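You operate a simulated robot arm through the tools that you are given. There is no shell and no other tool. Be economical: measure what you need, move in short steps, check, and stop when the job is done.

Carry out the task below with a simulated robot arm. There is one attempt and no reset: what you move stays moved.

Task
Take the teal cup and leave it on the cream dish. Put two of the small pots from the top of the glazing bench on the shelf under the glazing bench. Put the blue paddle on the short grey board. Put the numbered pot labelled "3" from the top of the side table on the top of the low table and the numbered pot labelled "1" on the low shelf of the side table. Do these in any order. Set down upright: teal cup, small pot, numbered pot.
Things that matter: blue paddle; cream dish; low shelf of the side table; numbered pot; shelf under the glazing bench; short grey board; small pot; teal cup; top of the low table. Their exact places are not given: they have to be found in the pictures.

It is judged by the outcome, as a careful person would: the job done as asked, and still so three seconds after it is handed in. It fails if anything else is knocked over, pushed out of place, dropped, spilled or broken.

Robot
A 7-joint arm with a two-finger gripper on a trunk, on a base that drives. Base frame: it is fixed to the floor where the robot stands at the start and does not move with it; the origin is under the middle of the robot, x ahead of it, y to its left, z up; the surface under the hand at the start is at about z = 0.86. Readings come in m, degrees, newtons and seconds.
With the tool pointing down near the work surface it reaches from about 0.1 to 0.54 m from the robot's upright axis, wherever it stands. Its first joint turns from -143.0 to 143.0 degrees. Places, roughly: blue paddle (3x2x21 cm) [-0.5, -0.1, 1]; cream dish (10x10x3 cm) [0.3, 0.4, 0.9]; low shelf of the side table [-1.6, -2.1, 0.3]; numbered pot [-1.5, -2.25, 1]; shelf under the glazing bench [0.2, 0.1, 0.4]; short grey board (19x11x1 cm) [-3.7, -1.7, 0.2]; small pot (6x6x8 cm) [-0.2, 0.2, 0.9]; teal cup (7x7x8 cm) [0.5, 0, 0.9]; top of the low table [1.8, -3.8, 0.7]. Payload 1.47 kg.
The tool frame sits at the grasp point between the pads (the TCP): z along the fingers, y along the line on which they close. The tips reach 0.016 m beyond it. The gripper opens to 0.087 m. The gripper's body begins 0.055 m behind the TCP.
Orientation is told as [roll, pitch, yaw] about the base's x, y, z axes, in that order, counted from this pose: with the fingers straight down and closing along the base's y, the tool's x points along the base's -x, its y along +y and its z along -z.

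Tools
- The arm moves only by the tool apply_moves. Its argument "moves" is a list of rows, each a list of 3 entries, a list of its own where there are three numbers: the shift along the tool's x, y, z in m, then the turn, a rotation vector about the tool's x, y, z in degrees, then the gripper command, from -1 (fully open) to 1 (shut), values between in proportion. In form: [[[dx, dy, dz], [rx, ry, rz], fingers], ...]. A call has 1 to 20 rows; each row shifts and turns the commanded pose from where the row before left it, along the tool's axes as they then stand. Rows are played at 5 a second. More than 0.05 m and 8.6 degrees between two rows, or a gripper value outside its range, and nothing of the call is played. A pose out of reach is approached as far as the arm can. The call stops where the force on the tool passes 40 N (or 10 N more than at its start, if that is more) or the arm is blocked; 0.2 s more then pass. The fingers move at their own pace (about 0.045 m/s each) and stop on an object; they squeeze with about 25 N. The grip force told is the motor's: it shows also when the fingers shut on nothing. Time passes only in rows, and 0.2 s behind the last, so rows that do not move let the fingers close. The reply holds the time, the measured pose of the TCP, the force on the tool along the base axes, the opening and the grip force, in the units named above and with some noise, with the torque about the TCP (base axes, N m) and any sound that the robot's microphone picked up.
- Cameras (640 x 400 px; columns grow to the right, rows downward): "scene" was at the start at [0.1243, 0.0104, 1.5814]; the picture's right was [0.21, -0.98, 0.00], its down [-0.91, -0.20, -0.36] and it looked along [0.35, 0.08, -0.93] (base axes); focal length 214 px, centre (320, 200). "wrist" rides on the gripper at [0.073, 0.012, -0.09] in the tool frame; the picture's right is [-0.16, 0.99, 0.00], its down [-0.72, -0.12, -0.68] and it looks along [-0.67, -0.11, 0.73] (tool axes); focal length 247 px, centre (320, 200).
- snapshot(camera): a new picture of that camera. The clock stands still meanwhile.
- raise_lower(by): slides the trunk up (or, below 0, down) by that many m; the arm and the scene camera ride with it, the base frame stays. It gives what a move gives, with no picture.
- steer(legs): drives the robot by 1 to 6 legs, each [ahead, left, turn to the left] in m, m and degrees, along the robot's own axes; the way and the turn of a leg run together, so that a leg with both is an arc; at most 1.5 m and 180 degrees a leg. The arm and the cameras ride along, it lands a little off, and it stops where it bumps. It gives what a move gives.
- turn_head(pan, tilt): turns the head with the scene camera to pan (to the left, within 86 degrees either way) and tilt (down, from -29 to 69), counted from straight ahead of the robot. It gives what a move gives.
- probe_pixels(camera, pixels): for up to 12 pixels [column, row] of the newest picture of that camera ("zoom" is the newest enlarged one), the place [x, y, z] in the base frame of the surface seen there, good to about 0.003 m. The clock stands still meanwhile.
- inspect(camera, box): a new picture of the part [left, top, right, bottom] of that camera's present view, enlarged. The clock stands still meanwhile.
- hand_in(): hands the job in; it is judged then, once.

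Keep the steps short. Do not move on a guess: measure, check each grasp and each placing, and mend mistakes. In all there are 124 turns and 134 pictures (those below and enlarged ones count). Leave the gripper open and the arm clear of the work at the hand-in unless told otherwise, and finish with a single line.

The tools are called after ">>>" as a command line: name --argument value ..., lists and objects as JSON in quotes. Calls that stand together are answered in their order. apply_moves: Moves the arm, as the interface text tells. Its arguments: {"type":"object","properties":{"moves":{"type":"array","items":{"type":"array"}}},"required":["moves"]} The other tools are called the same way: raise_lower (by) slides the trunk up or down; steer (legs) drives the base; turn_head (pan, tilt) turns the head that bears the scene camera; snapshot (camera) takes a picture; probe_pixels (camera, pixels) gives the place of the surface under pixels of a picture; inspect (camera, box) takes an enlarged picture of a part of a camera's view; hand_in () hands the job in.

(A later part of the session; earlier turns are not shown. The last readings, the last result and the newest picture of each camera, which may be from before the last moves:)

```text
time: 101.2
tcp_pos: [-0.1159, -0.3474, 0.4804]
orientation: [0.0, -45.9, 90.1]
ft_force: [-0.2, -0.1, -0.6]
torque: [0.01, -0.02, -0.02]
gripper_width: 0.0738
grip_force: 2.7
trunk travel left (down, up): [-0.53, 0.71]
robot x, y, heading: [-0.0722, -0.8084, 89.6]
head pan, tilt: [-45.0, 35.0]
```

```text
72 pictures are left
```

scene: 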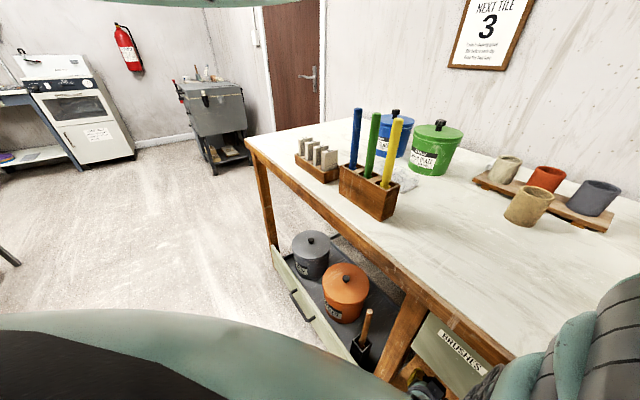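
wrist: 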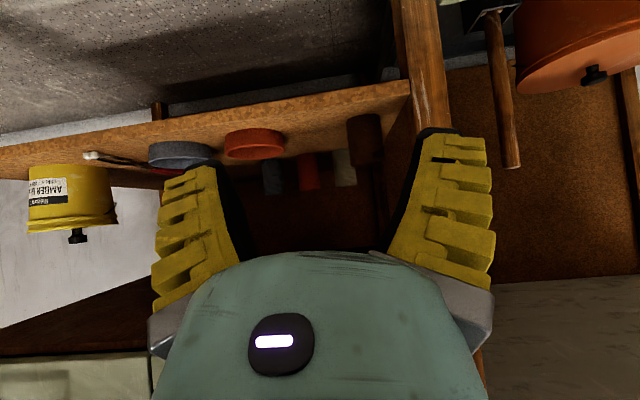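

First small pot is on the shelf. Now raise the trunk for the ochre pot.

>>> raise_lower --by 0.4

>>> raise_lower --by 0.13

>>> steer --legs '[[0.36, 0.105, 0]]'

>>> apply_moves --moves '[[[0, 0, 0], [0, 0, 0], -1], [[0, 0, 0], [0, 0, 0], -1]]'

>>> snapshot --camera "wrist"

```text
time: 105.0
tcp_pos: [-0.1153, -0.3465, 0.881]
orientation: [-0.1, -46.1, 90.1]
ft_force: [-0.2, -0.3, -0.7]
torque: [0.05, 0.04, 0.03]
gripper_width: 0.0735
grip_force: 2.4
trunk travel left (down, up): [-0.93, 0.31]
robot x, y, heading: [-0.0733, -0.8092, 89.6]
head pan, tilt: [-45.0, 35.0]
```

```text
time: 106.6
tcp_pos: [-0.1164, -0.3467, 1.0105]
orientation: [0.0, -46.0, 90.1]
ft_force: [-0.6, 0.5, -0.8]
torque: [0.01, 0.02, -0.01]
gripper_width: 0.0737
grip_force: 2.0
trunk travel left (down, up): [-1.06, 0.18]
robot x, y, heading: [-0.0725, -0.8067, 89.7]
head pan, tilt: [-45.0, 35.0]
```

```text
time: 109.0
tcp_pos: [-0.2168, 0.0173, 1.0108]
orientation: [0.1, -46.0, 90.3]
ft_force: [0.2, -0.3, -0.5]
torque: [0.0, 0.0, 0.0]
gripper_width: 0.0737
grip_force: 3.0
trunk travel left (down, up): [-1.06, 0.18]
robot x, y, heading: [-0.172, -0.442, 89.6]
head pan, tilt: [-45.0, 35.0]
```

```text
time: 109.6
tcp_pos: [-0.2163, 0.0181, 1.0111]
orientation: [0.0, -46.1, 90.3]
ft_force: [-0.5, 0.0, 0.1]
torque: [-0.01, -0.03, 0.02]
gripper_width: 0.0872
grip_force: 0.0
trunk travel left (down, up): [-1.06, 0.18]
robot x, y, heading: [-0.1727, -0.4456, 89.5]
head pan, tilt: [-45.0, 35.0]
```

```text
71 pictures are left
```

wrist: 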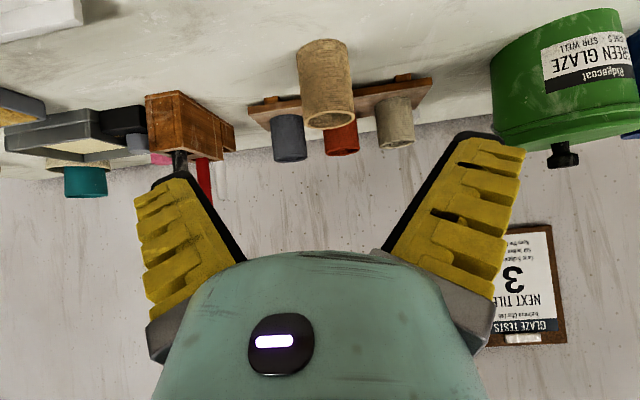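

Ochre pot at (327,85). Measure it.

>>> probe_pixels --camera "wrist" --pixels '[[299, 80], [351, 80], [325, 80], [304, 120], [355, 120], [330, 112], [331, 126], [325, 50], [272, 110]]'

```text
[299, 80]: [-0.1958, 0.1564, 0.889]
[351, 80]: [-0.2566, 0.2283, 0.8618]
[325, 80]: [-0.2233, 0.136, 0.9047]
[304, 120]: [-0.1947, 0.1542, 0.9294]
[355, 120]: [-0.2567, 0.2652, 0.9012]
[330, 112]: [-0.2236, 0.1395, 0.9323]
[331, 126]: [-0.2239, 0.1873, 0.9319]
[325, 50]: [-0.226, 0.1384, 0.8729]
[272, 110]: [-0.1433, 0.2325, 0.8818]
```

Ochre axis ≈ (-0.223, 0.163). Lower the trunk 0.104, then drive ahead 0.14 with 7 mm left.

>>> raise_lower --by -0.104

>>> steer --legs '[[0.09, 0.007, 0]]'

>>> snapshot --camera "wrist"

```text
time: 110.9
tcp_pos: [-0.2179, 0.0181, 0.9067]
orientation: [0.0, -46.0, 90.2]
ft_force: [-0.1, -0.2, -0.2]
torque: [-0.03, 0.01, 0.03]
gripper_width: 0.0871
grip_force: 0.0
trunk travel left (down, up): [-0.956, 0.284]
robot x, y, heading: [-0.1787, -0.4407, 89.6]
head pan, tilt: [-45.0, 35.0]
```

```text
time: 112.0
tcp_pos: [-0.2239, 0.1088, 0.908]
orientation: [0.0, -46.0, 90.2]
ft_force: [-1.2, -0.2, -0.4]
torque: [-0.01, 0.0, 0.01]
gripper_width: 0.087
grip_force: 0.0
trunk travel left (down, up): [-0.956, 0.284]
robot x, y, heading: [-0.1786, -0.3533, 89.5]
head pan, tilt: [-45.0, 35.0]
```

```text
70 pictures are left
```

wrist: 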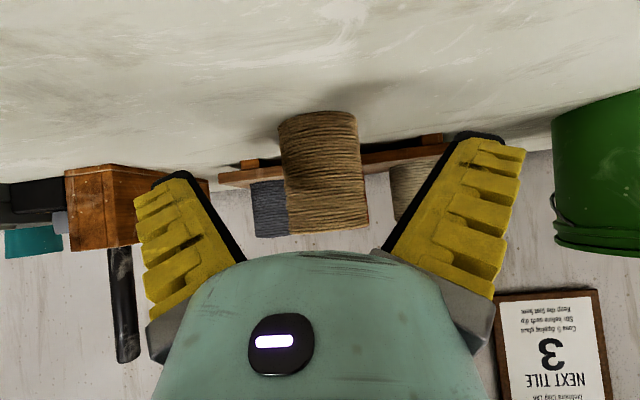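

Centred between the fingers. Advance 0.052 with the base, then close.

>>> steer --legs '[[0.052, 0, 0]]'

>>> apply_moves --moves '[[[0, 0, 0], [0, 0, 0], 1], [[0, 0, 0], [0, 0, 0], 1], [[0, 0, 0], [0, 0, 0], 1], [[0, 0, 0], [0, 0, 0], 1]]'

>>> raise_lower --by 0.1

>>> snapshot --camera "wrist"

```text
time: 113.0
tcp_pos: [-0.2236, 0.1591, 0.9057]
orientation: [0.0, -45.9, 90.2]
ft_force: [0.6, 0.0, -0.2]
torque: [-0.04, 0.02, 0.02]
gripper_width: 0.0872
grip_force: 0.1
trunk travel left (down, up): [-0.956, 0.284]
robot x, y, heading: [-0.1853, -0.2999, 89.4]
head pan, tilt: [-45.0, 35.0]
```

```text
time: 114.0
tcp_pos: [-0.2235, 0.1593, 0.9078]
orientation: [0.0, -46.0, 90.3]
ft_force: [1.1, -0.8, 2.7]
torque: [-0.05, -0.15, -0.01]
gripper_width: 0.0526
grip_force: 24.3
trunk travel left (down, up): [-0.956, 0.284]
robot x, y, heading: [-0.1841, -0.3014, 89.7]
head pan, tilt: [-45.0, 35.0]
```

```text
time: 115.3
tcp_pos: [-0.2228, 0.1609, 1.0069]
orientation: [0.0, -46.0, 90.3]
ft_force: [0.1, 0.0, -0.4]
torque: [0.02, -0.02, 0.03]
gripper_width: 0.0516
grip_force: 24.7
trunk travel left (down, up): [-1.056, 0.184]
robot x, y, heading: [-0.1825, -0.3005, 89.4]
head pan, tilt: [-45.0, 35.0]
```

```text
69 pictures are left
```

wrist: 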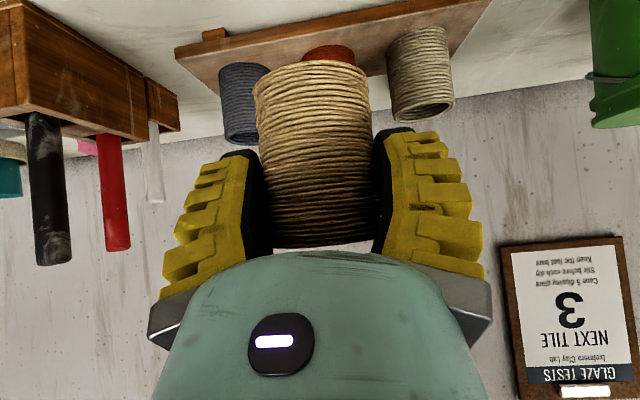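

Held. Back out 0.53 m and shift right so the pot lines up with x≈-0.09, then lower in two steps.

>>> steer --legs '[[-0.53, 0, 0], [0, -0.133, 0]]'

>>> raise_lower --by -0.4

>>> raise_lower --by -0.15

>>> snapshot --camera "wrist"

```text
time: 119.3
tcp_pos: [-0.0957, -0.371, 1.0061]
orientation: [0.0, -45.9, 90.2]
ft_force: [0.3, -0.3, -1.1]
torque: [0.01, -0.03, 0.01]
gripper_width: 0.0514
grip_force: 25.3
trunk travel left (down, up): [-1.056, 0.184]
robot x, y, heading: [-0.0553, -0.8306, 89.5]
head pan, tilt: [-45.0, 35.0]
```

```text
time: 123.1
tcp_pos: [-0.0955, -0.3701, 0.6063]
orientation: [0.0, -46.0, 90.2]
ft_force: [-0.3, 0.6, -1.5]
torque: [-0.01, 0.01, 0.01]
gripper_width: 0.0516
grip_force: 24.9
trunk travel left (down, up): [-0.656, 0.584]
robot x, y, heading: [-0.0546, -0.8322, 89.4]
head pan, tilt: [-45.0, 35.0]
```

```text
time: 124.9
tcp_pos: [-0.0962, -0.3714, 0.4564]
orientation: [0.0, -46.0, 90.2]
ft_force: [-0.2, 0.3, -0.2]
torque: [0.0, 0.01, -0.01]
gripper_width: 0.0514
grip_force: 25.1
trunk travel left (down, up): [-0.506, 0.734]
robot x, y, heading: [-0.055, -0.8357, 89.5]
head pan, tilt: [-45.0, 35.0]
```

```text
68 pictures are left
```

wrist: 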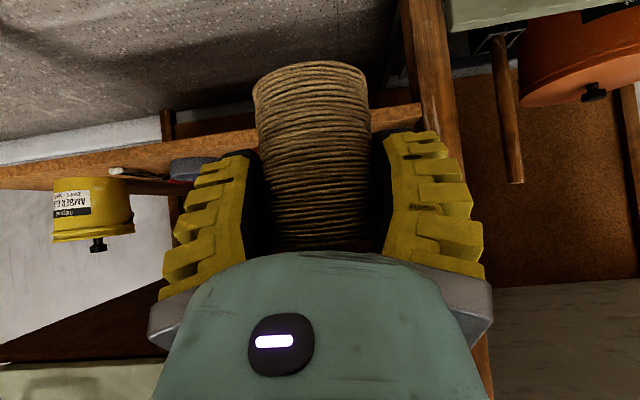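

Advance 0.24 m toward the shelf with 1 cm right, then check.

>>> steer --legs '[[0.22, -0.011, 0]]'

>>> snapshot --camera "wrist"

```text
time: 126.5
tcp_pos: [-0.0838, -0.1539, 0.4555]
orientation: [0.0, -46.0, 90.2]
ft_force: [-0.8, 0.0, -0.7]
torque: [-0.01, 0.01, -0.01]
gripper_width: 0.0514
grip_force: 25.0
trunk travel left (down, up): [-0.506, 0.734]
robot x, y, heading: [-0.0435, -0.6133, 89.5]
head pan, tilt: [-45.0, 35.0]
```

```text
67 pictures are left
```

wrist: 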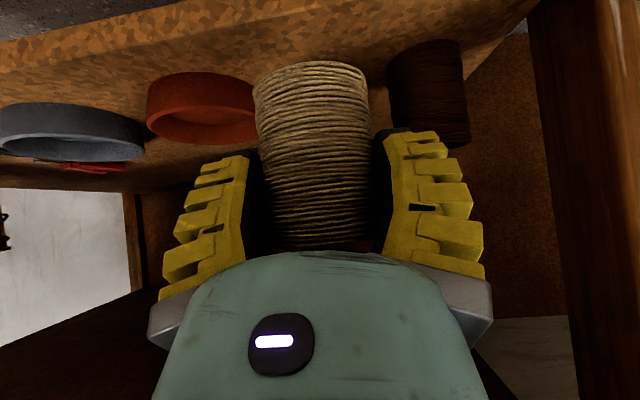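

Clear path between the bowl and the first pot. Advance 0.065, then lower.

>>> steer --legs '[[0.067, 0, 0]]'

>>> raise_lower --by -0.044

>>> raise_lower --by -0.002

>>> raise_lower --by -0.002

```text
time: 127.5
tcp_pos: [-0.0838, -0.086, 0.4581]
orientation: [0.0, -46.0, 90.1]
ft_force: [-0.6, 0.4, -1.0]
torque: [0.0, 0.0, 0.0]
gripper_width: 0.0511
grip_force: 25.4
trunk travel left (down, up): [-0.506, 0.734]
robot x, y, heading: [-0.0367, -0.5501, 89.5]
head pan, tilt: [-45.0, 35.0]
```

```text
time: 128.4
tcp_pos: [-0.0832, -0.0855, 0.4127]
orientation: [0.0, -46.0, 90.2]
ft_force: [0.6, 0.3, -0.7]
torque: [-0.01, 0.02, 0.01]
gripper_width: 0.0514
grip_force: 24.6
trunk travel left (down, up): [-0.462, 0.778]
robot x, y, heading: [-0.0405, -0.5447, 89.5]
head pan, tilt: [-45.0, 35.0]
```

```text
time: 128.9
tcp_pos: [-0.082, -0.0859, 0.4113]
orientation: [0.0, -46.0, 90.2]
ft_force: [0.5, -0.1, -0.3]
torque: [-0.02, 0.03, 0.03]
gripper_width: 0.0511
grip_force: 25.2
trunk travel left (down, up): [-0.46, 0.78]
robot x, y, heading: [-0.0396, -0.5493, 89.6]
head pan, tilt: [-45.0, 35.0]
```

```text
time: 129.5
tcp_pos: [-0.0835, -0.0862, 0.4084]
orientation: [0.0, -46.0, 90.2]
ft_force: [0.5, 0.1, -1.3]
torque: [0.02, -0.02, -0.01]
gripper_width: 0.0513
grip_force: 24.6
trunk travel left (down, up): [-0.458, 0.782]
robot x, y, heading: [-0.0383, -0.5443, 89.7]
head pan, tilt: [-45.0, 35.0]
```

No contact yet; continue 2 mm at a time.

>>> raise_lower --by -0.002

>>> raise_lower --by -0.0015

```text
time: 130.0
tcp_pos: [-0.0831, -0.0871, 0.4067]
orientation: [0.0, -46.1, 90.2]
ft_force: [-0.6, -0.4, -0.2]
torque: [0.03, 0.02, -0.01]
gripper_width: 0.0513
grip_force: 24.6
trunk travel left (down, up): [-0.456, 0.784]
robot x, y, heading: [-0.0388, -0.5517, 89.8]
head pan, tilt: [-45.0, 35.0]
```

```text
time: 130.5
tcp_pos: [-0.0838, -0.0853, 0.4055]
orientation: [0.0, -46.1, 90.2]
ft_force: [0.6, -2.8, 15.3]
torque: [0.1, 0.12, -0.06]
gripper_width: 0.0516
grip_force: 25.1
trunk travel left (down, up): [-0.454, 0.786]
robot x, y, heading: [-0.0424, -0.5456, 89.5]
head pan, tilt: [-45.0, 35.0]
```

Contact (15 N). Open to ~7 cm and drive back.

>>> apply_moves --moves '[[[0, 0, 0], [0, 0, 0], 0], [[0, 0, 0], [0, 0, 0], -0.62], [[0, 0, 0], [0, 0, 0], -0.62], [[0, 0, 0], [0, 0, 0], -0.62]]'

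>>> steer --legs '[[-0.25, 0, 0]]'

>>> raise_lower --by 0.1

>>> snapshot --camera "wrist"

```text
time: 131.5
tcp_pos: [-0.0836, -0.0866, 0.4041]
orientation: [0.0, -46.0, 90.3]
ft_force: [0.8, -0.9, -0.2]
torque: [-0.01, -0.02, 0.02]
gripper_width: 0.0736
grip_force: 1.7
trunk travel left (down, up): [-0.454, 0.786]
robot x, y, heading: [-0.0406, -0.5471, 89.6]
head pan, tilt: [-45.0, 35.0]
```

```text
time: 133.3
tcp_pos: [-0.0858, -0.3372, 0.4059]
orientation: [0.1, -46.1, 90.2]
ft_force: [0.8, -0.7, 0.3]
torque: [0.05, 0.01, -0.02]
gripper_width: 0.0737
grip_force: 2.4
trunk travel left (down, up): [-0.454, 0.786]
robot x, y, heading: [-0.0419, -0.8013, 89.5]
head pan, tilt: [-45.0, 35.0]
```

```text
time: 134.7
tcp_pos: [-0.0854, -0.3391, 0.5043]
orientation: [-0.1, -46.0, 90.2]
ft_force: [1.0, -0.4, -0.4]
torque: [0.0, -0.01, -0.01]
gripper_width: 0.0739
grip_force: 2.6
trunk travel left (down, up): [-0.554, 0.686]
robot x, y, heading: [-0.0442, -0.7999, 89.5]
head pan, tilt: [-45.0, 35.0]
```

```text
66 pictures are left
```

wrist: 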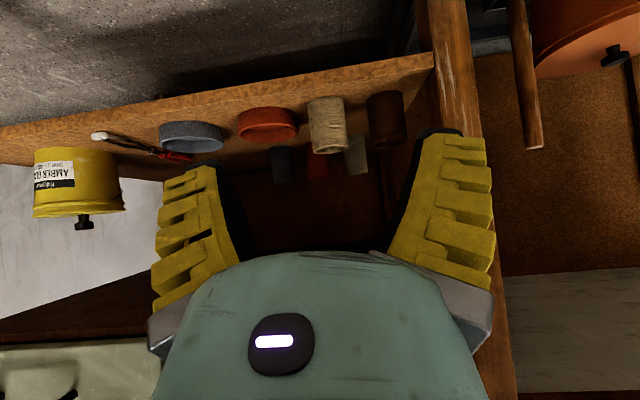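

Both small pots are on the shelf, upright. Next the blue paddle: raise the trunk, move left to x≈-0.5, and pitch the tool near horizontal.

>>> raise_lower --by 0.4

>>> raise_lower --by 0.12

>>> steer --legs '[[-0.05, 0.42, 0]]'

>>> apply_moves --moves '[[[0, 0, 0], [0, -8, 0], -1], [[0, 0, 0], [0, -8, 0], -1], [[0, 0, 0], [0, -8, 0], -1], [[0, 0, 0], [0, -8, 0], -1], [[0, 0, 0], [0, -8, 0], -1], [[0, 0, 0], [0, 0, 0], -1]]'

>>> snapshot --camera "wrist"

>>> snapshot --camera "scene"

```text
time: 138.5
tcp_pos: [-0.0858, -0.3382, 0.9059]
orientation: [0.0, -45.9, 90.3]
ft_force: [0.3, -0.7, 0.0]
torque: [-0.03, -0.03, -0.01]
gripper_width: 0.074
grip_force: 2.0
trunk travel left (down, up): [-0.954, 0.286]
robot x, y, heading: [-0.0413, -0.8041, 89.6]
head pan, tilt: [-45.0, 35.0]
```

```text
time: 140.0
tcp_pos: [-0.0854, -0.3371, 1.0251]
orientation: [0.0, -46.1, 90.2]
ft_force: [0.5, -0.2, 0.1]
torque: [0.02, -0.01, 0.02]
gripper_width: 0.0737
grip_force: 2.3
trunk travel left (down, up): [-1.074, 0.166]
robot x, y, heading: [-0.0414, -0.799, 89.5]
head pan, tilt: [-45.0, 35.0]
```

```text
time: 142.6
tcp_pos: [-0.5042, -0.3857, 1.0248]
orientation: [0.0, -46.0, 90.5]
ft_force: [-0.1, 0.2, 1.1]
torque: [-0.01, 0.01, 0.03]
gripper_width: 0.0738
grip_force: 2.2
trunk travel left (down, up): [-1.074, 0.166]
robot x, y, heading: [-0.4597, -0.8441, 89.9]
head pan, tilt: [-45.0, 35.0]
```

```text
time: 144.0
tcp_pos: [-0.4947, -0.3816, 1.0653]
orientation: [-3.6, -60.8, 92.7]
ft_force: [0.2, -0.3, 0.5]
torque: [-0.02, 0.0, 0.0]
gripper_width: 0.0872
grip_force: 0.1
out of reach, approached as far as the arm can: row 1, 2, 3, 4, 5
trunk travel left (down, up): [-1.074, 0.166]
robot x, y, heading: [-0.4641, -0.8491, 89.7]
head pan, tilt: [-45.0, 35.0]
```

```text
65 pictures are left
```

wrist: 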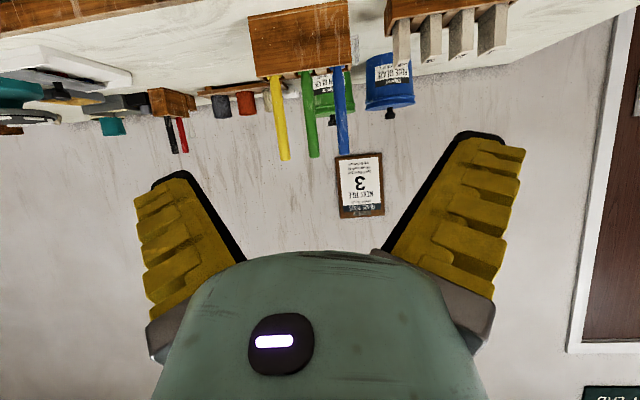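

```text
64 pictures are left
```

scene: 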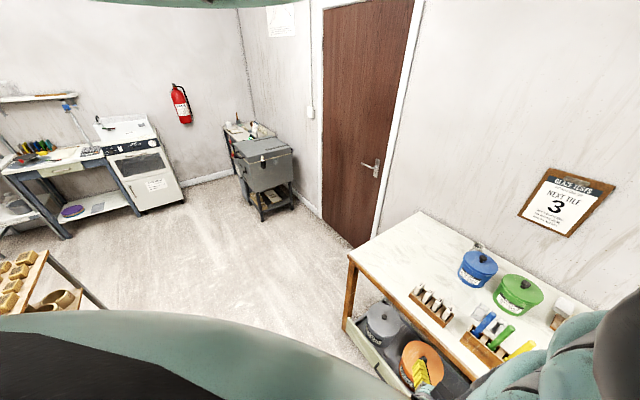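

Pitch stopped at -61°, likely too close to the body. I'll move the hand forward 8 cm and continue pitching while fixing the roll.

>>> apply_moves --moves '[[[-0.02, 0, 0.035], [-3.6, 0, 0], -1], [[-0.02, 0, 0.035], [0, 0, 0], -1], [[0, 0, 0], [0, -8, 0], -1], [[0, 0, 0], [0, -8, 0], -1], [[0, 0, 0], [0, -8, 0], -1], [[0, 0, 0], [0, 0, 0], -1]]'

>>> snapshot --camera "wrist"

```text
time: 145.4
tcp_pos: [-0.5039, -0.285, 1.1168]
orientation: [-0.4, -72.1, 92.9]
ft_force: [-0.2, -0.3, -0.1]
torque: [0.0, 0.0, 0.04]
gripper_width: 0.0869
grip_force: 0.0
out of reach, approached as far as the arm can: row 1, 2, 3, 4, 5
trunk travel left (down, up): [-1.074, 0.166]
robot x, y, heading: [-0.4557, -0.8463, 89.4]
head pan, tilt: [-45.0, 35.0]
```

```text
63 pictures are left
```

wrist: 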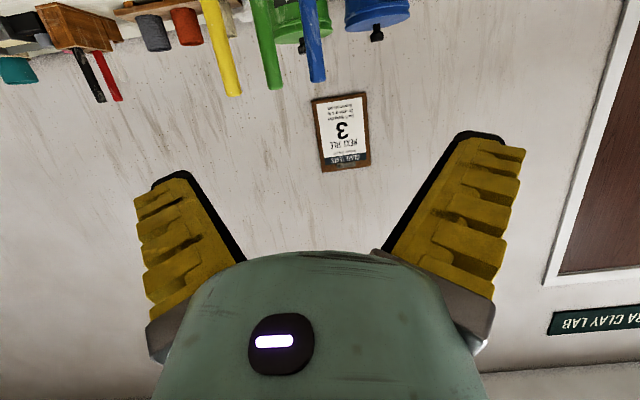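

Pitch is now -72°. Measure the blue paddle, green one and holder.

>>> probe_pixels --camera "wrist" --pixels '[[318, 76], [315, 55], [308, 20], [306, 5], [299, 20], [317, 20], [275, 60], [262, 20], [233, 80], [335, 20]]'

>>> inspect --camera "wrist" --box '[200, 0, 400, 125]'

```text
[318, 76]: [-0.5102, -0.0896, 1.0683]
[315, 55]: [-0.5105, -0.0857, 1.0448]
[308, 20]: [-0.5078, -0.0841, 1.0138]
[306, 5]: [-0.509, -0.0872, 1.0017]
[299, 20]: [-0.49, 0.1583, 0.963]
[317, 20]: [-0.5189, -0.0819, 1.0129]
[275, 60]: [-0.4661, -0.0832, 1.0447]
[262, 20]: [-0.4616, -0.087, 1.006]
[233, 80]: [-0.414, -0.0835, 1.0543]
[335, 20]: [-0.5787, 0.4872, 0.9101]
```

```text
3.20 times, centred on (300, 62) of wrist
```

zoom: 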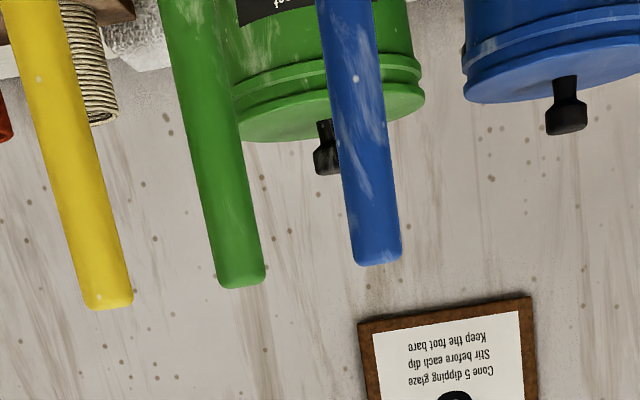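

Blue paddle axis ≈ (-0.511,-0.077), vertical, top 1.07; green neighbour at x≈-0.464. Narrow the gripper to ~4.3 cm, lower the trunk to z≈1.03, and drive up most of the way.

>>> apply_moves --moves '[[[0, 0, 0], [0, 0, 0], 0], [[0, 0, 0], [0, 0, 0], 0], [[0, 0, 0], [0, 0, 0], 0]]'

>>> raise_lower --by -0.083

>>> steer --legs '[[0.12, 0.007, 0]]'

>>> snapshot --camera "wrist"

```text
time: 146.2
tcp_pos: [-0.5044, -0.2844, 1.1156]
orientation: [-0.3, -72.1, 93.0]
ft_force: [0.3, -0.1, 0.3]
torque: [-0.02, -0.03, 0.03]
gripper_width: 0.049
grip_force: 4.4
trunk travel left (down, up): [-1.074, 0.166]
robot x, y, heading: [-0.4562, -0.8481, 89.7]
head pan, tilt: [-45.0, 35.0]
```

```text
time: 147.4
tcp_pos: [-0.5045, -0.2849, 1.0345]
orientation: [-0.3, -72.1, 92.9]
ft_force: [-0.4, 0.3, -0.8]
torque: [0.01, 0.02, 0.0]
gripper_width: 0.0493
grip_force: 3.8
trunk travel left (down, up): [-0.991, 0.249]
robot x, y, heading: [-0.463, -0.8475, 89.5]
head pan, tilt: [-45.0, 35.0]
```

```text
time: 148.6
tcp_pos: [-0.5113, -0.165, 1.0339]
orientation: [-0.3, -72.0, 92.9]
ft_force: [0.0, 0.3, -0.5]
torque: [0.01, 0.0, -0.02]
gripper_width: 0.0492
grip_force: 3.4
trunk travel left (down, up): [-0.991, 0.249]
robot x, y, heading: [-0.4685, -0.7273, 89.7]
head pan, tilt: [-45.0, 35.0]
```

```text
61 pictures are left
```

wrist: 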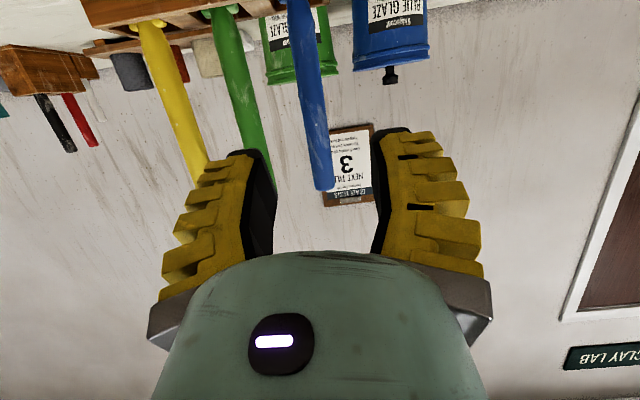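

Blue is centred. Narrow slightly more and advance 0.073.

>>> apply_moves --moves '[[[0, 0, 0], [0, 0, 0], 0.25], [[0, 0, 0], [0, 0, 0], 0.25]]'

>>> steer --legs '[[0.078, 0, 0]]'

>>> snapshot --camera "wrist"

```text
time: 149.2
tcp_pos: [-0.5106, -0.1653, 1.0338]
orientation: [-0.3, -72.0, 93.1]
ft_force: [0.1, -0.9, -1.1]
torque: [-0.02, 0.0, -0.01]
gripper_width: 0.0385
grip_force: 4.4
trunk travel left (down, up): [-0.991, 0.249]
robot x, y, heading: [-0.47, -0.7248, 89.7]
head pan, tilt: [-45.0, 35.0]
```

```text
time: 150.2
tcp_pos: [-0.5093, -0.0883, 1.0329]
orientation: [-0.3, -72.1, 93.0]
ft_force: [0.3, -0.5, -0.6]
torque: [-0.01, 0.0, -0.02]
gripper_width: 0.0386
grip_force: 4.2
trunk travel left (down, up): [-0.991, 0.249]
robot x, y, heading: [-0.4666, -0.6494, 89.5]
head pan, tilt: [-45.0, 35.0]
```

```text
60 pictures are left
```

wrist: 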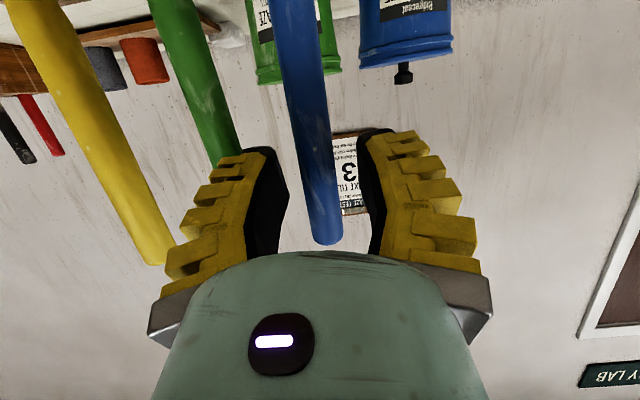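

The paddle handle is between the fingers. Advance 7 mm, close, and lift straight up.

>>> apply_moves --moves '[[[-0.002, 0, 0.007], [0, 0, 0], 0.25], [[0, 0, 0], [0, 0, 0], 1], [[0, 0, 0], [0, 0, 0], 1], [[0, 0, 0], [0, 0, 0], 1]]'

>>> raise_lower --by 0.21

>>> snapshot --camera "wrist"

>>> snapshot --camera "scene"

```text
time: 151.2
tcp_pos: [-0.5096, -0.082, 1.0341]
orientation: [-0.6, -72.0, 93.2]
ft_force: [0.2, -2.5, 4.0]
torque: [-0.29, -0.05, 0.04]
gripper_width: 0.0099
grip_force: 25.1
trunk travel left (down, up): [-0.991, 0.249]
robot x, y, heading: [-0.4696, -0.652, 89.5]
head pan, tilt: [-45.0, 35.0]
```

```text
time: 153.5
tcp_pos: [-0.5093, -0.082, 1.2438]
orientation: [-0.6, -71.9, 93.2]
ft_force: [-0.3, -0.3, -0.5]
torque: [-0.01, -0.03, 0.01]
gripper_width: 0.008
grip_force: 24.8
trunk travel left (down, up): [-1.201, 0.039]
robot x, y, heading: [-0.4682, -0.6487, 89.5]
head pan, tilt: [-45.0, 35.0]
```

```text
59 pictures are left
```

wrist: 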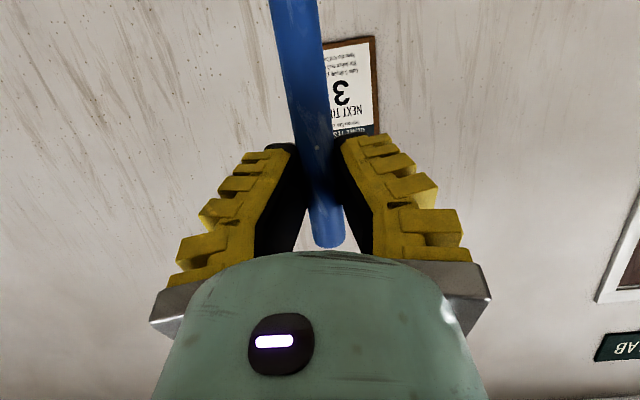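

```text
58 pictures are left
```

scene: 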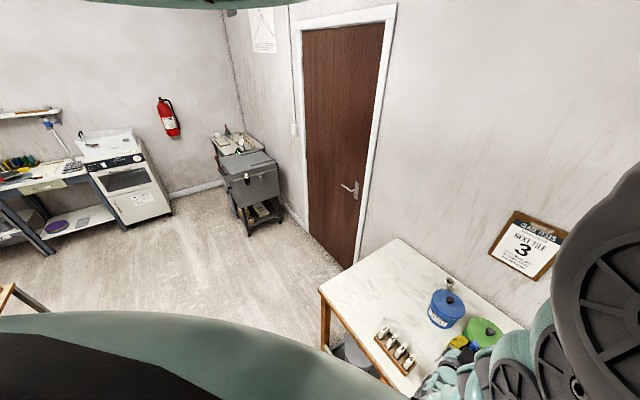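

The paddle is held and clear. Probe the scene for the far table with the low shelf, where the grey board should be, and zoom there.

>>> probe_pixels --camera "scene" --pixels '[[60, 225], [100, 210], [60, 190], [45, 245], [140, 200], [20, 235], [100, 185], [260, 205], [10, 290], [20, 170]]'

>>> inspect --camera "scene" --box '[0, 90, 320, 290]'

```text
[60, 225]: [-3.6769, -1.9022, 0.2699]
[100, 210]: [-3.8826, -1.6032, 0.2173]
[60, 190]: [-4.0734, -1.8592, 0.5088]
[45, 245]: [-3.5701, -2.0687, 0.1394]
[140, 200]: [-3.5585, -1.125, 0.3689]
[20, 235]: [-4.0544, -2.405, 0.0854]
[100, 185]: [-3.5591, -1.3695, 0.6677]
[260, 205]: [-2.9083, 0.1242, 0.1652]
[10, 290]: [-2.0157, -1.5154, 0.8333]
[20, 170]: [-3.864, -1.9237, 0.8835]
```

```text
2.00 times, centred on (160, 190) of scene
```

zoom: 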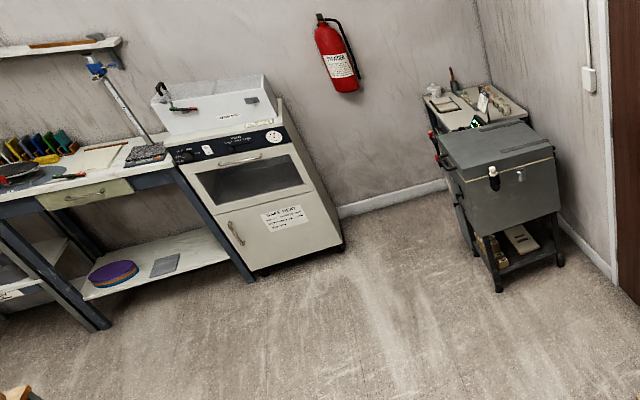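

The short grey board lies on the low shelf of the far table, near (-3.72,-1.72,0.22), beside a purple disc. I'll drive there: back off, turn to face -x, go along y≈-0.95, then look.

>>> steer --legs '[[-0.3, 0, 0], [0, 0, 90], [1.5, 0, 0], [0.6, 0, 0]]'

>>> snapshot --camera "wrist"

>>> snapshot --camera "scene"

```text
time: 169.4
tcp_pos: [-3.1412, -0.9872, 1.244]
orientation: [-0.7, -71.8, -176.8]
ft_force: [-0.3, 0.4, -0.7]
torque: [0.01, 0.0, 0.01]
gripper_width: 0.0083
grip_force: 25.2
trunk travel left (down, up): [-1.201, 0.039]
robot x, y, heading: [-2.5719, -0.9447, 180.0]
head pan, tilt: [-45.0, 35.0]
```

```text
56 pictures are left
```

wrist: 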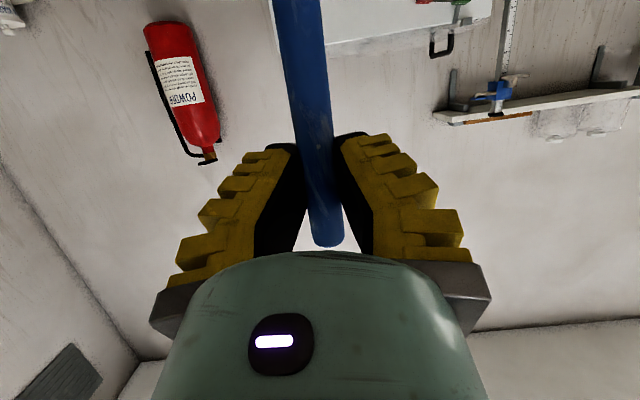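

```text
55 pictures are left
```

scene: 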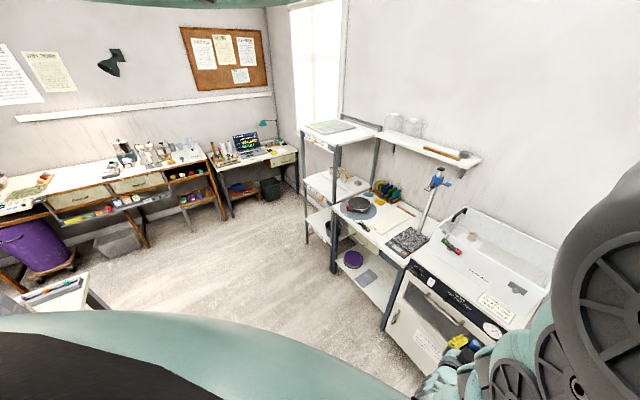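

The grey board is visible at (368,278) in the scene. Measure it and the shelf edge.

>>> probe_pixels --camera "scene" --pixels '[[368, 277], [352, 258], [385, 305], [345, 285], [335, 265], [380, 325], [400, 262], [390, 285], [375, 240]]'

>>> inspect --camera "scene" --box '[300, 200, 460, 340]'

```text
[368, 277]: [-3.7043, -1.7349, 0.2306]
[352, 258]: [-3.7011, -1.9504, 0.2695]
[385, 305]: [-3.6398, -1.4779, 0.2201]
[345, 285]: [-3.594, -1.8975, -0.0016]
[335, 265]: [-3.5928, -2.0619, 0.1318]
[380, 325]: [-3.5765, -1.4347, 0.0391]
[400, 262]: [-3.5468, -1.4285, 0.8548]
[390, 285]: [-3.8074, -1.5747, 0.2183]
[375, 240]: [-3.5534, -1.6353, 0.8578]
```

```text
2.86 times, centred on (380, 270) of scene
```

zoom: 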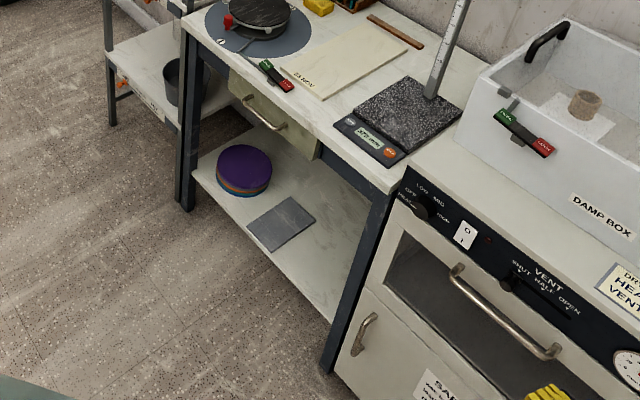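

Probe the board's four corners in the zoom.

>>> probe_pixels --camera "zoom" --pixels '[[249, 222], [273, 249], [288, 199], [313, 213], [281, 224], [245, 190], [335, 300], [300, 270], [190, 170], [232, 95], [300, 165]]'

```text
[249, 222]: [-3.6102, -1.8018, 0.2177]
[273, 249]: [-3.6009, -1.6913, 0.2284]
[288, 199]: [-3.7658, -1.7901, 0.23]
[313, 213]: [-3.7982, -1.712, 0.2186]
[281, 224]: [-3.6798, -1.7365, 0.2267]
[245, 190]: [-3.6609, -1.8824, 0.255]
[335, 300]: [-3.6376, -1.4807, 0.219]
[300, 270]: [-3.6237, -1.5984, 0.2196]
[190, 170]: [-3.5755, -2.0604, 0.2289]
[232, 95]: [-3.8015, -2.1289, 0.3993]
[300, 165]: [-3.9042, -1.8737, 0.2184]
```

Board: x -3.79…-3.60 (long side into the shelf), y -1.80…-1.69, top z 0.229; table top edge at x≈-3.55. Best: tool nearly straight down, flipped so the paddle's long end points forward under the table. I'll retract, pitch to vertical, and begin yawing +180°.

>>> apply_moves --moves '[[[0, 0, -0.04], [0, 0, 0], 1], [[0, 0, -0.04], [0, 0, 0], 1], [[0, 0, -0.03], [0, 0, 0], 1], [[0, 0, 0], [0, 8, 0], 1], [[0, 0, 0], [0, 8, 0], 1], [[0, 0, 0], [0, 8, 0], 1], [[0, 0, 0], [0, 8, 0], 1], [[0, 0, 0], [0, 8, 0], 1], [[0, 0, 0], [0, 8, 0], 1], [[0, 0, 0], [0, 8, 0], 1], [[0, 0, 0], [0, 8, 0], 1], [[0, 0, 0], [0, 8, 0], 1], [[0, 0, 0], [0, 0, -8], 1], [[0, 0, 0], [0, 0, -8], 1], [[0, 0, 0], [0, 0, -8], 1], [[0, 0, 0], [0, 0, -8], 1], [[0, 0, 0], [0, 0, -8], 1], [[0, 0, 0], [0, 0, -8], 1]]'

```text
time: 173.2
tcp_pos: [-3.0358, -0.9838, 1.2793]
orientation: [0.0, 0.2, -129.2]
ft_force: [0.2, -0.5, 0.0]
torque: [-0.02, 0.0, 0.01]
gripper_width: 0.0092
grip_force: 25.5
trunk travel left (down, up): [-1.201, 0.039]
robot x, y, heading: [-2.5717, -0.9441, 179.8]
head pan, tilt: [-45.0, 35.0]
```

Tool is vertical and yawing fine. Continue +129°.

>>> apply_moves --moves '[[[0, 0, 0], [0, 0, -8.6], 1], [[0, 0, 0], [0, 0, -8.6], 1], [[0, 0, 0], [0, 0, -8.6], 1], [[0, 0, 0], [0, 0, -8.6], 1], [[0, 0, 0], [0, 0, -8.6], 1], [[0, 0, 0], [0, 0, -8.6], 1], [[0, 0, 0], [0, 0, -8.6], 1], [[0, 0, 0], [0, 0, -8.6], 1], [[0, 0, 0], [0, 0, -8.6], 1], [[0, 0, 0], [0, 0, -8.6], 1], [[0, 0, 0], [0, 0, -8.6], 1], [[0, 0, 0], [0, 0, -8.6], 1], [[0, 0, 0], [0, 0, -8.6], 1], [[0, 0, 0], [0, 0, -8.6], 1], [[0, 0, 0], [0, 0, -8.6], 1]]'

>>> snapshot --camera "wrist"

```text
time: 176.4
tcp_pos: [-3.0349, -0.9837, 1.2788]
orientation: [0.2, -0.1, 0.0]
ft_force: [0.2, 0.7, -1.3]
torque: [0.0, -0.04, 0.0]
gripper_width: 0.0087
grip_force: 25.1
trunk travel left (down, up): [-1.201, 0.039]
robot x, y, heading: [-2.5731, -0.9393, 179.7]
head pan, tilt: [-45.0, 35.0]
```

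```text
53 pictures are left
```

wrist: 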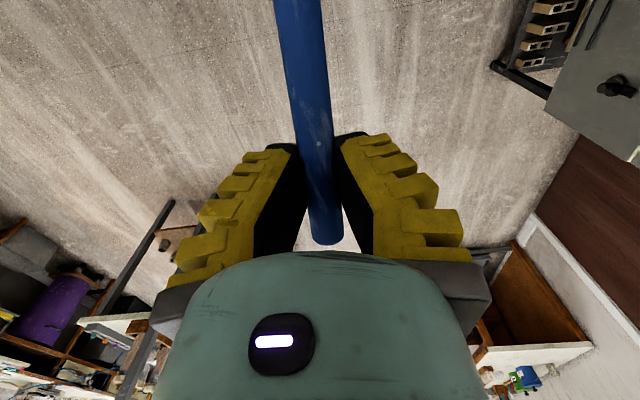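

Fully flipped: the tool's camera side faces the table. Tilt 18° so the paddle is level, then drive to the shelf front and lower.

>>> apply_moves --moves '[[[0, 0, 0], [0, 6, 0], 1], [[0, 0, 0], [0, 6, 0], 1], [[0, 0, 0], [0, 6, 0], 1], [[0, 0, 0], [0, 0, 0], 1]]'

>>> steer --legs '[[0, 0.76, 0], [0.25, 0, 0]]'

>>> raise_lower --by -0.4

>>> raise_lower --by -0.3

>>> snapshot --camera "scene"

>>> snapshot --camera "wrist"

```text
time: 177.4
tcp_pos: [-3.0371, -0.9838, 1.2794]
orientation: [0.1, 18.0, -0.3]
ft_force: [0.5, 0.0, 0.7]
torque: [0.02, -0.02, -0.01]
gripper_width: 0.0091
grip_force: 24.4
trunk travel left (down, up): [-1.201, 0.039]
robot x, y, heading: [-2.574, -0.9406, 179.9]
head pan, tilt: [-45.0, 35.0]
```

```text
time: 182.9
tcp_pos: [-3.2918, -1.7343, 1.2784]
orientation: [0.2, 17.8, -0.7]
ft_force: [0.0, -0.5, 1.0]
torque: [0.03, -0.05, -0.02]
gripper_width: 0.009
grip_force: 25.7
trunk travel left (down, up): [-1.201, 0.039]
robot x, y, heading: [-2.828, -1.6996, 179.3]
head pan, tilt: [-45.0, 35.0]
```

```text
time: 186.8
tcp_pos: [-3.2921, -1.7343, 0.8784]
orientation: [0.2, 17.9, -0.6]
ft_force: [0.2, 0.2, -1.1]
torque: [-0.02, -0.01, 0.0]
gripper_width: 0.0088
grip_force: 25.1
trunk travel left (down, up): [-0.801, 0.439]
robot x, y, heading: [-2.8309, -1.6902, 179.4]
head pan, tilt: [-45.0, 35.0]
```

```text
time: 189.8
tcp_pos: [-3.2921, -1.7346, 0.5782]
orientation: [0.3, 18.0, -0.7]
ft_force: [-0.4, -0.4, -0.6]
torque: [-0.01, -0.04, -0.02]
gripper_width: 0.0093
grip_force: 25.3
trunk travel left (down, up): [-0.501, 0.739]
robot x, y, heading: [-2.8253, -1.6985, 179.2]
head pan, tilt: [-45.0, 35.0]
```

```text
52 pictures are left
```

scene: 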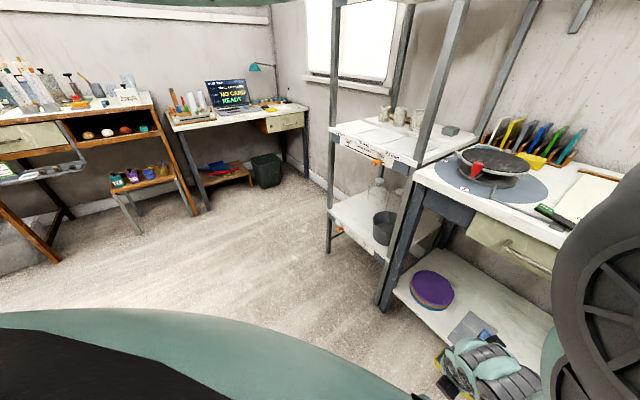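

```text
51 pictures are left
```

wrist: 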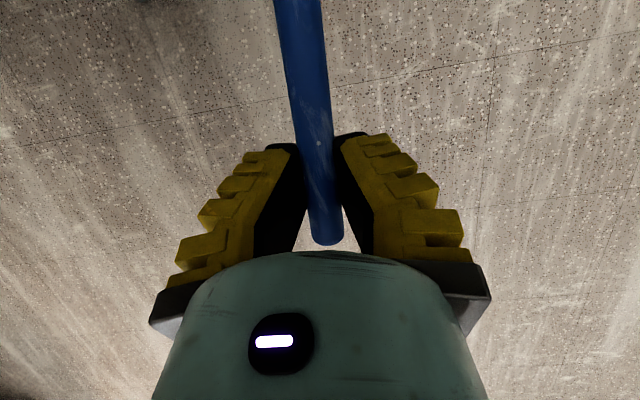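

The arm is low in front of the shelf. Check where the big arm links are relative to the table edge before driving in.

>>> probe_pixels --camera "scene" --pixels '[[600, 200], [560, 300], [600, 360], [556, 380], [500, 370], [450, 380], [490, 333], [470, 345], [520, 250], [540, 360]]'

```text
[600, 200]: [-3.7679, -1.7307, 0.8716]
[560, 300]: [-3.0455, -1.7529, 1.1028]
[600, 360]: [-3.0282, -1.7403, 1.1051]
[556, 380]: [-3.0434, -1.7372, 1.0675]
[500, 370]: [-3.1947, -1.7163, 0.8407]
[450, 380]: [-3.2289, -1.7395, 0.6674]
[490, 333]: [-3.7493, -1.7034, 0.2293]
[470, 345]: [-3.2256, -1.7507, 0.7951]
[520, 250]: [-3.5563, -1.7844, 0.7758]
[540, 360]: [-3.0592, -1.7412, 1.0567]
```

The links slope back away from the table, so there's clearance. Lower 0.27 and drive in 0.28.

>>> raise_lower --by -0.27

>>> steer --legs '[[0.28, 0.008, 0]]'

>>> snapshot --camera "scene"

>>> snapshot --camera "wrist"

```text
time: 192.5
tcp_pos: [-3.2911, -1.7335, 0.3091]
orientation: [0.1, 17.9, -0.5]
ft_force: [0.5, 1.1, -0.4]
torque: [0.01, -0.04, -0.02]
gripper_width: 0.009
grip_force: 25.5
trunk travel left (down, up): [-0.231, 1.009]
robot x, y, heading: [-2.8278, -1.6961, 179.4]
head pan, tilt: [-45.0, 35.0]
```

```text
time: 194.5
tcp_pos: [-3.5717, -1.7358, 0.3076]
orientation: [0.2, 17.8, -0.7]
ft_force: [-0.7, 0.3, -1.2]
torque: [0.01, -0.03, 0.02]
gripper_width: 0.0091
grip_force: 25.0
trunk travel left (down, up): [-0.231, 1.009]
robot x, y, heading: [-3.1053, -1.6997, 179.1]
head pan, tilt: [-45.0, 35.0]
```

```text
50 pictures are left
```

scene: 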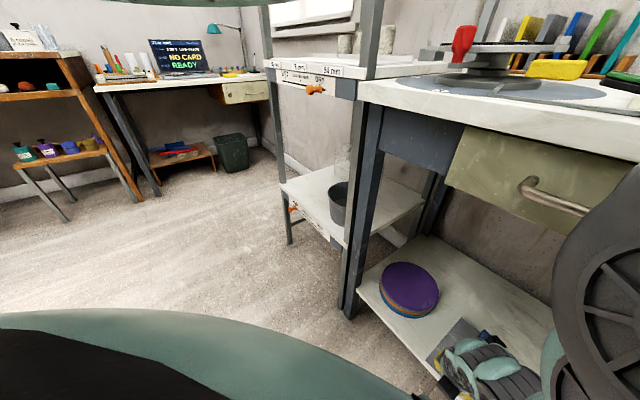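

```text
49 pictures are left
```

wrist: 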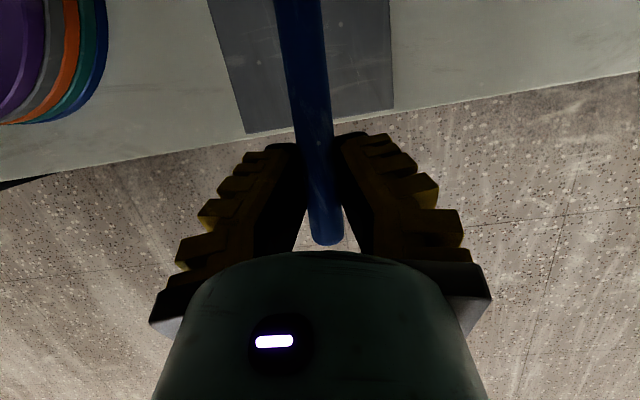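

The paddle is above the board. Measure the board's near corners and the paddle height.

>>> probe_pixels --camera "wrist" --pixels '[[248, 128], [390, 106], [225, 30], [388, 20], [300, 10], [310, 80], [325, 200], [270, 60], [440, 60]]'

```text
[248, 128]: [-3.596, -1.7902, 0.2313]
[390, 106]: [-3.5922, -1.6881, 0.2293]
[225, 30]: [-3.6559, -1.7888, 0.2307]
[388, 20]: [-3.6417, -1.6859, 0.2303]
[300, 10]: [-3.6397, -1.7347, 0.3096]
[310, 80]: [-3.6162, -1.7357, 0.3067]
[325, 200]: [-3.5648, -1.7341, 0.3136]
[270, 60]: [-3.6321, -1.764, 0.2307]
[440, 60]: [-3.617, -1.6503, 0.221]
```

Paddle is aligned (y -1.735 vs board centre -1.739). Drive ahead 0.05, lower 0.048, then creep.

>>> steer --legs '[[0.052, 0.002, 0]]'

>>> raise_lower --by -0.048

>>> snapshot --camera "wrist"

```text
time: 195.4
tcp_pos: [-3.6201, -1.7395, 0.3078]
orientation: [0.2, 17.8, -0.8]
ft_force: [0.3, 0.1, -1.0]
torque: [0.0, -0.04, -0.02]
gripper_width: 0.009
grip_force: 24.6
trunk travel left (down, up): [-0.231, 1.009]
robot x, y, heading: [-3.1612, -1.7042, 179.2]
head pan, tilt: [-45.0, 35.0]
```

```text
time: 196.3
tcp_pos: [-3.6242, -1.7379, 0.2604]
orientation: [0.3, 17.9, -0.7]
ft_force: [-0.7, -0.2, -1.2]
torque: [0.01, -0.01, 0.0]
gripper_width: 0.0092
grip_force: 25.2
trunk travel left (down, up): [-0.183, 1.057]
robot x, y, heading: [-3.16, -1.7021, 179.0]
head pan, tilt: [-45.0, 35.0]
```

```text
48 pictures are left
```

wrist: 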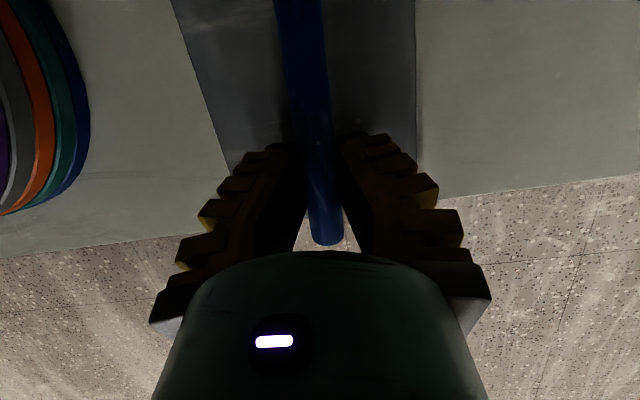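

Good. Creep down in 3 mm steps until contact.

>>> raise_lower --by -0.004

>>> raise_lower --by -0.003

>>> raise_lower --by -0.003

```text
time: 196.8
tcp_pos: [-3.6237, -1.7379, 0.2582]
orientation: [0.2, 17.7, -0.8]
ft_force: [0.2, 0.1, -0.4]
torque: [0.0, -0.03, -0.01]
gripper_width: 0.009
grip_force: 25.6
trunk travel left (down, up): [-0.179, 1.061]
robot x, y, heading: [-3.16, -1.7028, 179.1]
head pan, tilt: [-45.0, 35.0]
```

```text
time: 197.3
tcp_pos: [-3.623, -1.7384, 0.2537]
orientation: [0.2, 17.9, -0.7]
ft_force: [0.6, -0.9, -0.8]
torque: [-0.01, -0.07, -0.01]
gripper_width: 0.009
grip_force: 25.8
trunk travel left (down, up): [-0.176, 1.064]
robot x, y, heading: [-3.1592, -1.7051, 179.0]
head pan, tilt: [-45.0, 35.0]
```

```text
time: 197.9
tcp_pos: [-3.6238, -1.7383, 0.2511]
orientation: [0.3, 17.9, -0.7]
ft_force: [-0.3, 0.2, -0.5]
torque: [0.04, -0.02, 0.03]
gripper_width: 0.0089
grip_force: 24.8
trunk travel left (down, up): [-0.173, 1.067]
robot x, y, heading: [-3.1596, -1.7023, 179.3]
head pan, tilt: [-45.0, 35.0]
```

>>> raise_lower --by -0.002

>>> raise_lower --by -0.002

```text
time: 198.4
tcp_pos: [-3.6255, -1.739, 0.2489]
orientation: [0.0, 18.0, -0.7]
ft_force: [1.4, -0.3, 5.9]
torque: [-0.01, 0.49, 0.03]
gripper_width: 0.0104
grip_force: 25.3
trunk travel left (down, up): [-0.171, 1.069]
robot x, y, heading: [-3.1589, -1.7009, 179.5]
head pan, tilt: [-45.0, 35.0]
```

```text
time: 198.9
tcp_pos: [-3.6243, -1.7388, 0.2471]
orientation: [0.0, 17.9, -0.7]
ft_force: [5.4, 0.8, 22.4]
torque: [0.05, 0.5, 0.0]
gripper_width: 0.0119
grip_force: 24.6
trunk travel left (down, up): [-0.169, 1.071]
robot x, y, heading: [-3.157, -1.7042, 179.1]
head pan, tilt: [-45.0, 35.0]
```

Contact: the paddle and fingertips rest on the board. Ease up 2 mm, open partly, raise and look.

>>> raise_lower --by 0.002

>>> apply_moves --moves '[[[0, 0, 0], [0, 0, 0], 0.5], [[0, 0, 0], [0, 0, 0], 0.2], [[0, 0, 0], [0, 0, 0], 0.2]]'

>>> raise_lower --by 0.06

>>> snapshot --camera "wrist"

```text
time: 199.4
tcp_pos: [-3.6241, -1.7384, 0.2489]
orientation: [0.1, 17.8, -0.8]
ft_force: [-0.5, -1.0, 2.5]
torque: [0.0, 0.27, 0.07]
gripper_width: 0.0106
grip_force: 25.2
trunk travel left (down, up): [-0.171, 1.069]
robot x, y, heading: [-3.1549, -1.702, 178.9]
head pan, tilt: [-45.0, 35.0]
```

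```text
time: 200.2
tcp_pos: [-3.6233, -1.7374, 0.2484]
orientation: [0.2, 17.8, -0.7]
ft_force: [0.6, 0.8, -0.8]
torque: [0.02, 0.02, -0.01]
gripper_width: 0.0409
grip_force: 4.1
trunk travel left (down, up): [-0.171, 1.069]
robot x, y, heading: [-3.1613, -1.6994, 179.0]
head pan, tilt: [-45.0, 35.0]
```

```text
time: 201.2
tcp_pos: [-3.6238, -1.7384, 0.3091]
orientation: [0.2, 17.8, -0.6]
ft_force: [-0.1, -0.1, 0.7]
torque: [0.01, -0.03, -0.01]
gripper_width: 0.0406
grip_force: 4.5
trunk travel left (down, up): [-0.231, 1.009]
robot x, y, heading: [-3.1584, -1.7048, 179.2]
head pan, tilt: [-45.0, 35.0]
```

```text
47 pictures are left
```

wrist: 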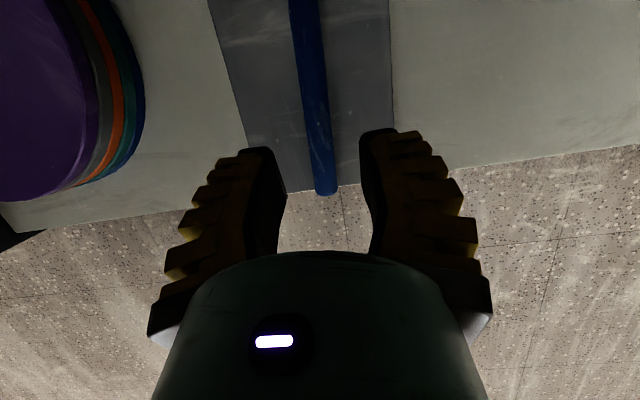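

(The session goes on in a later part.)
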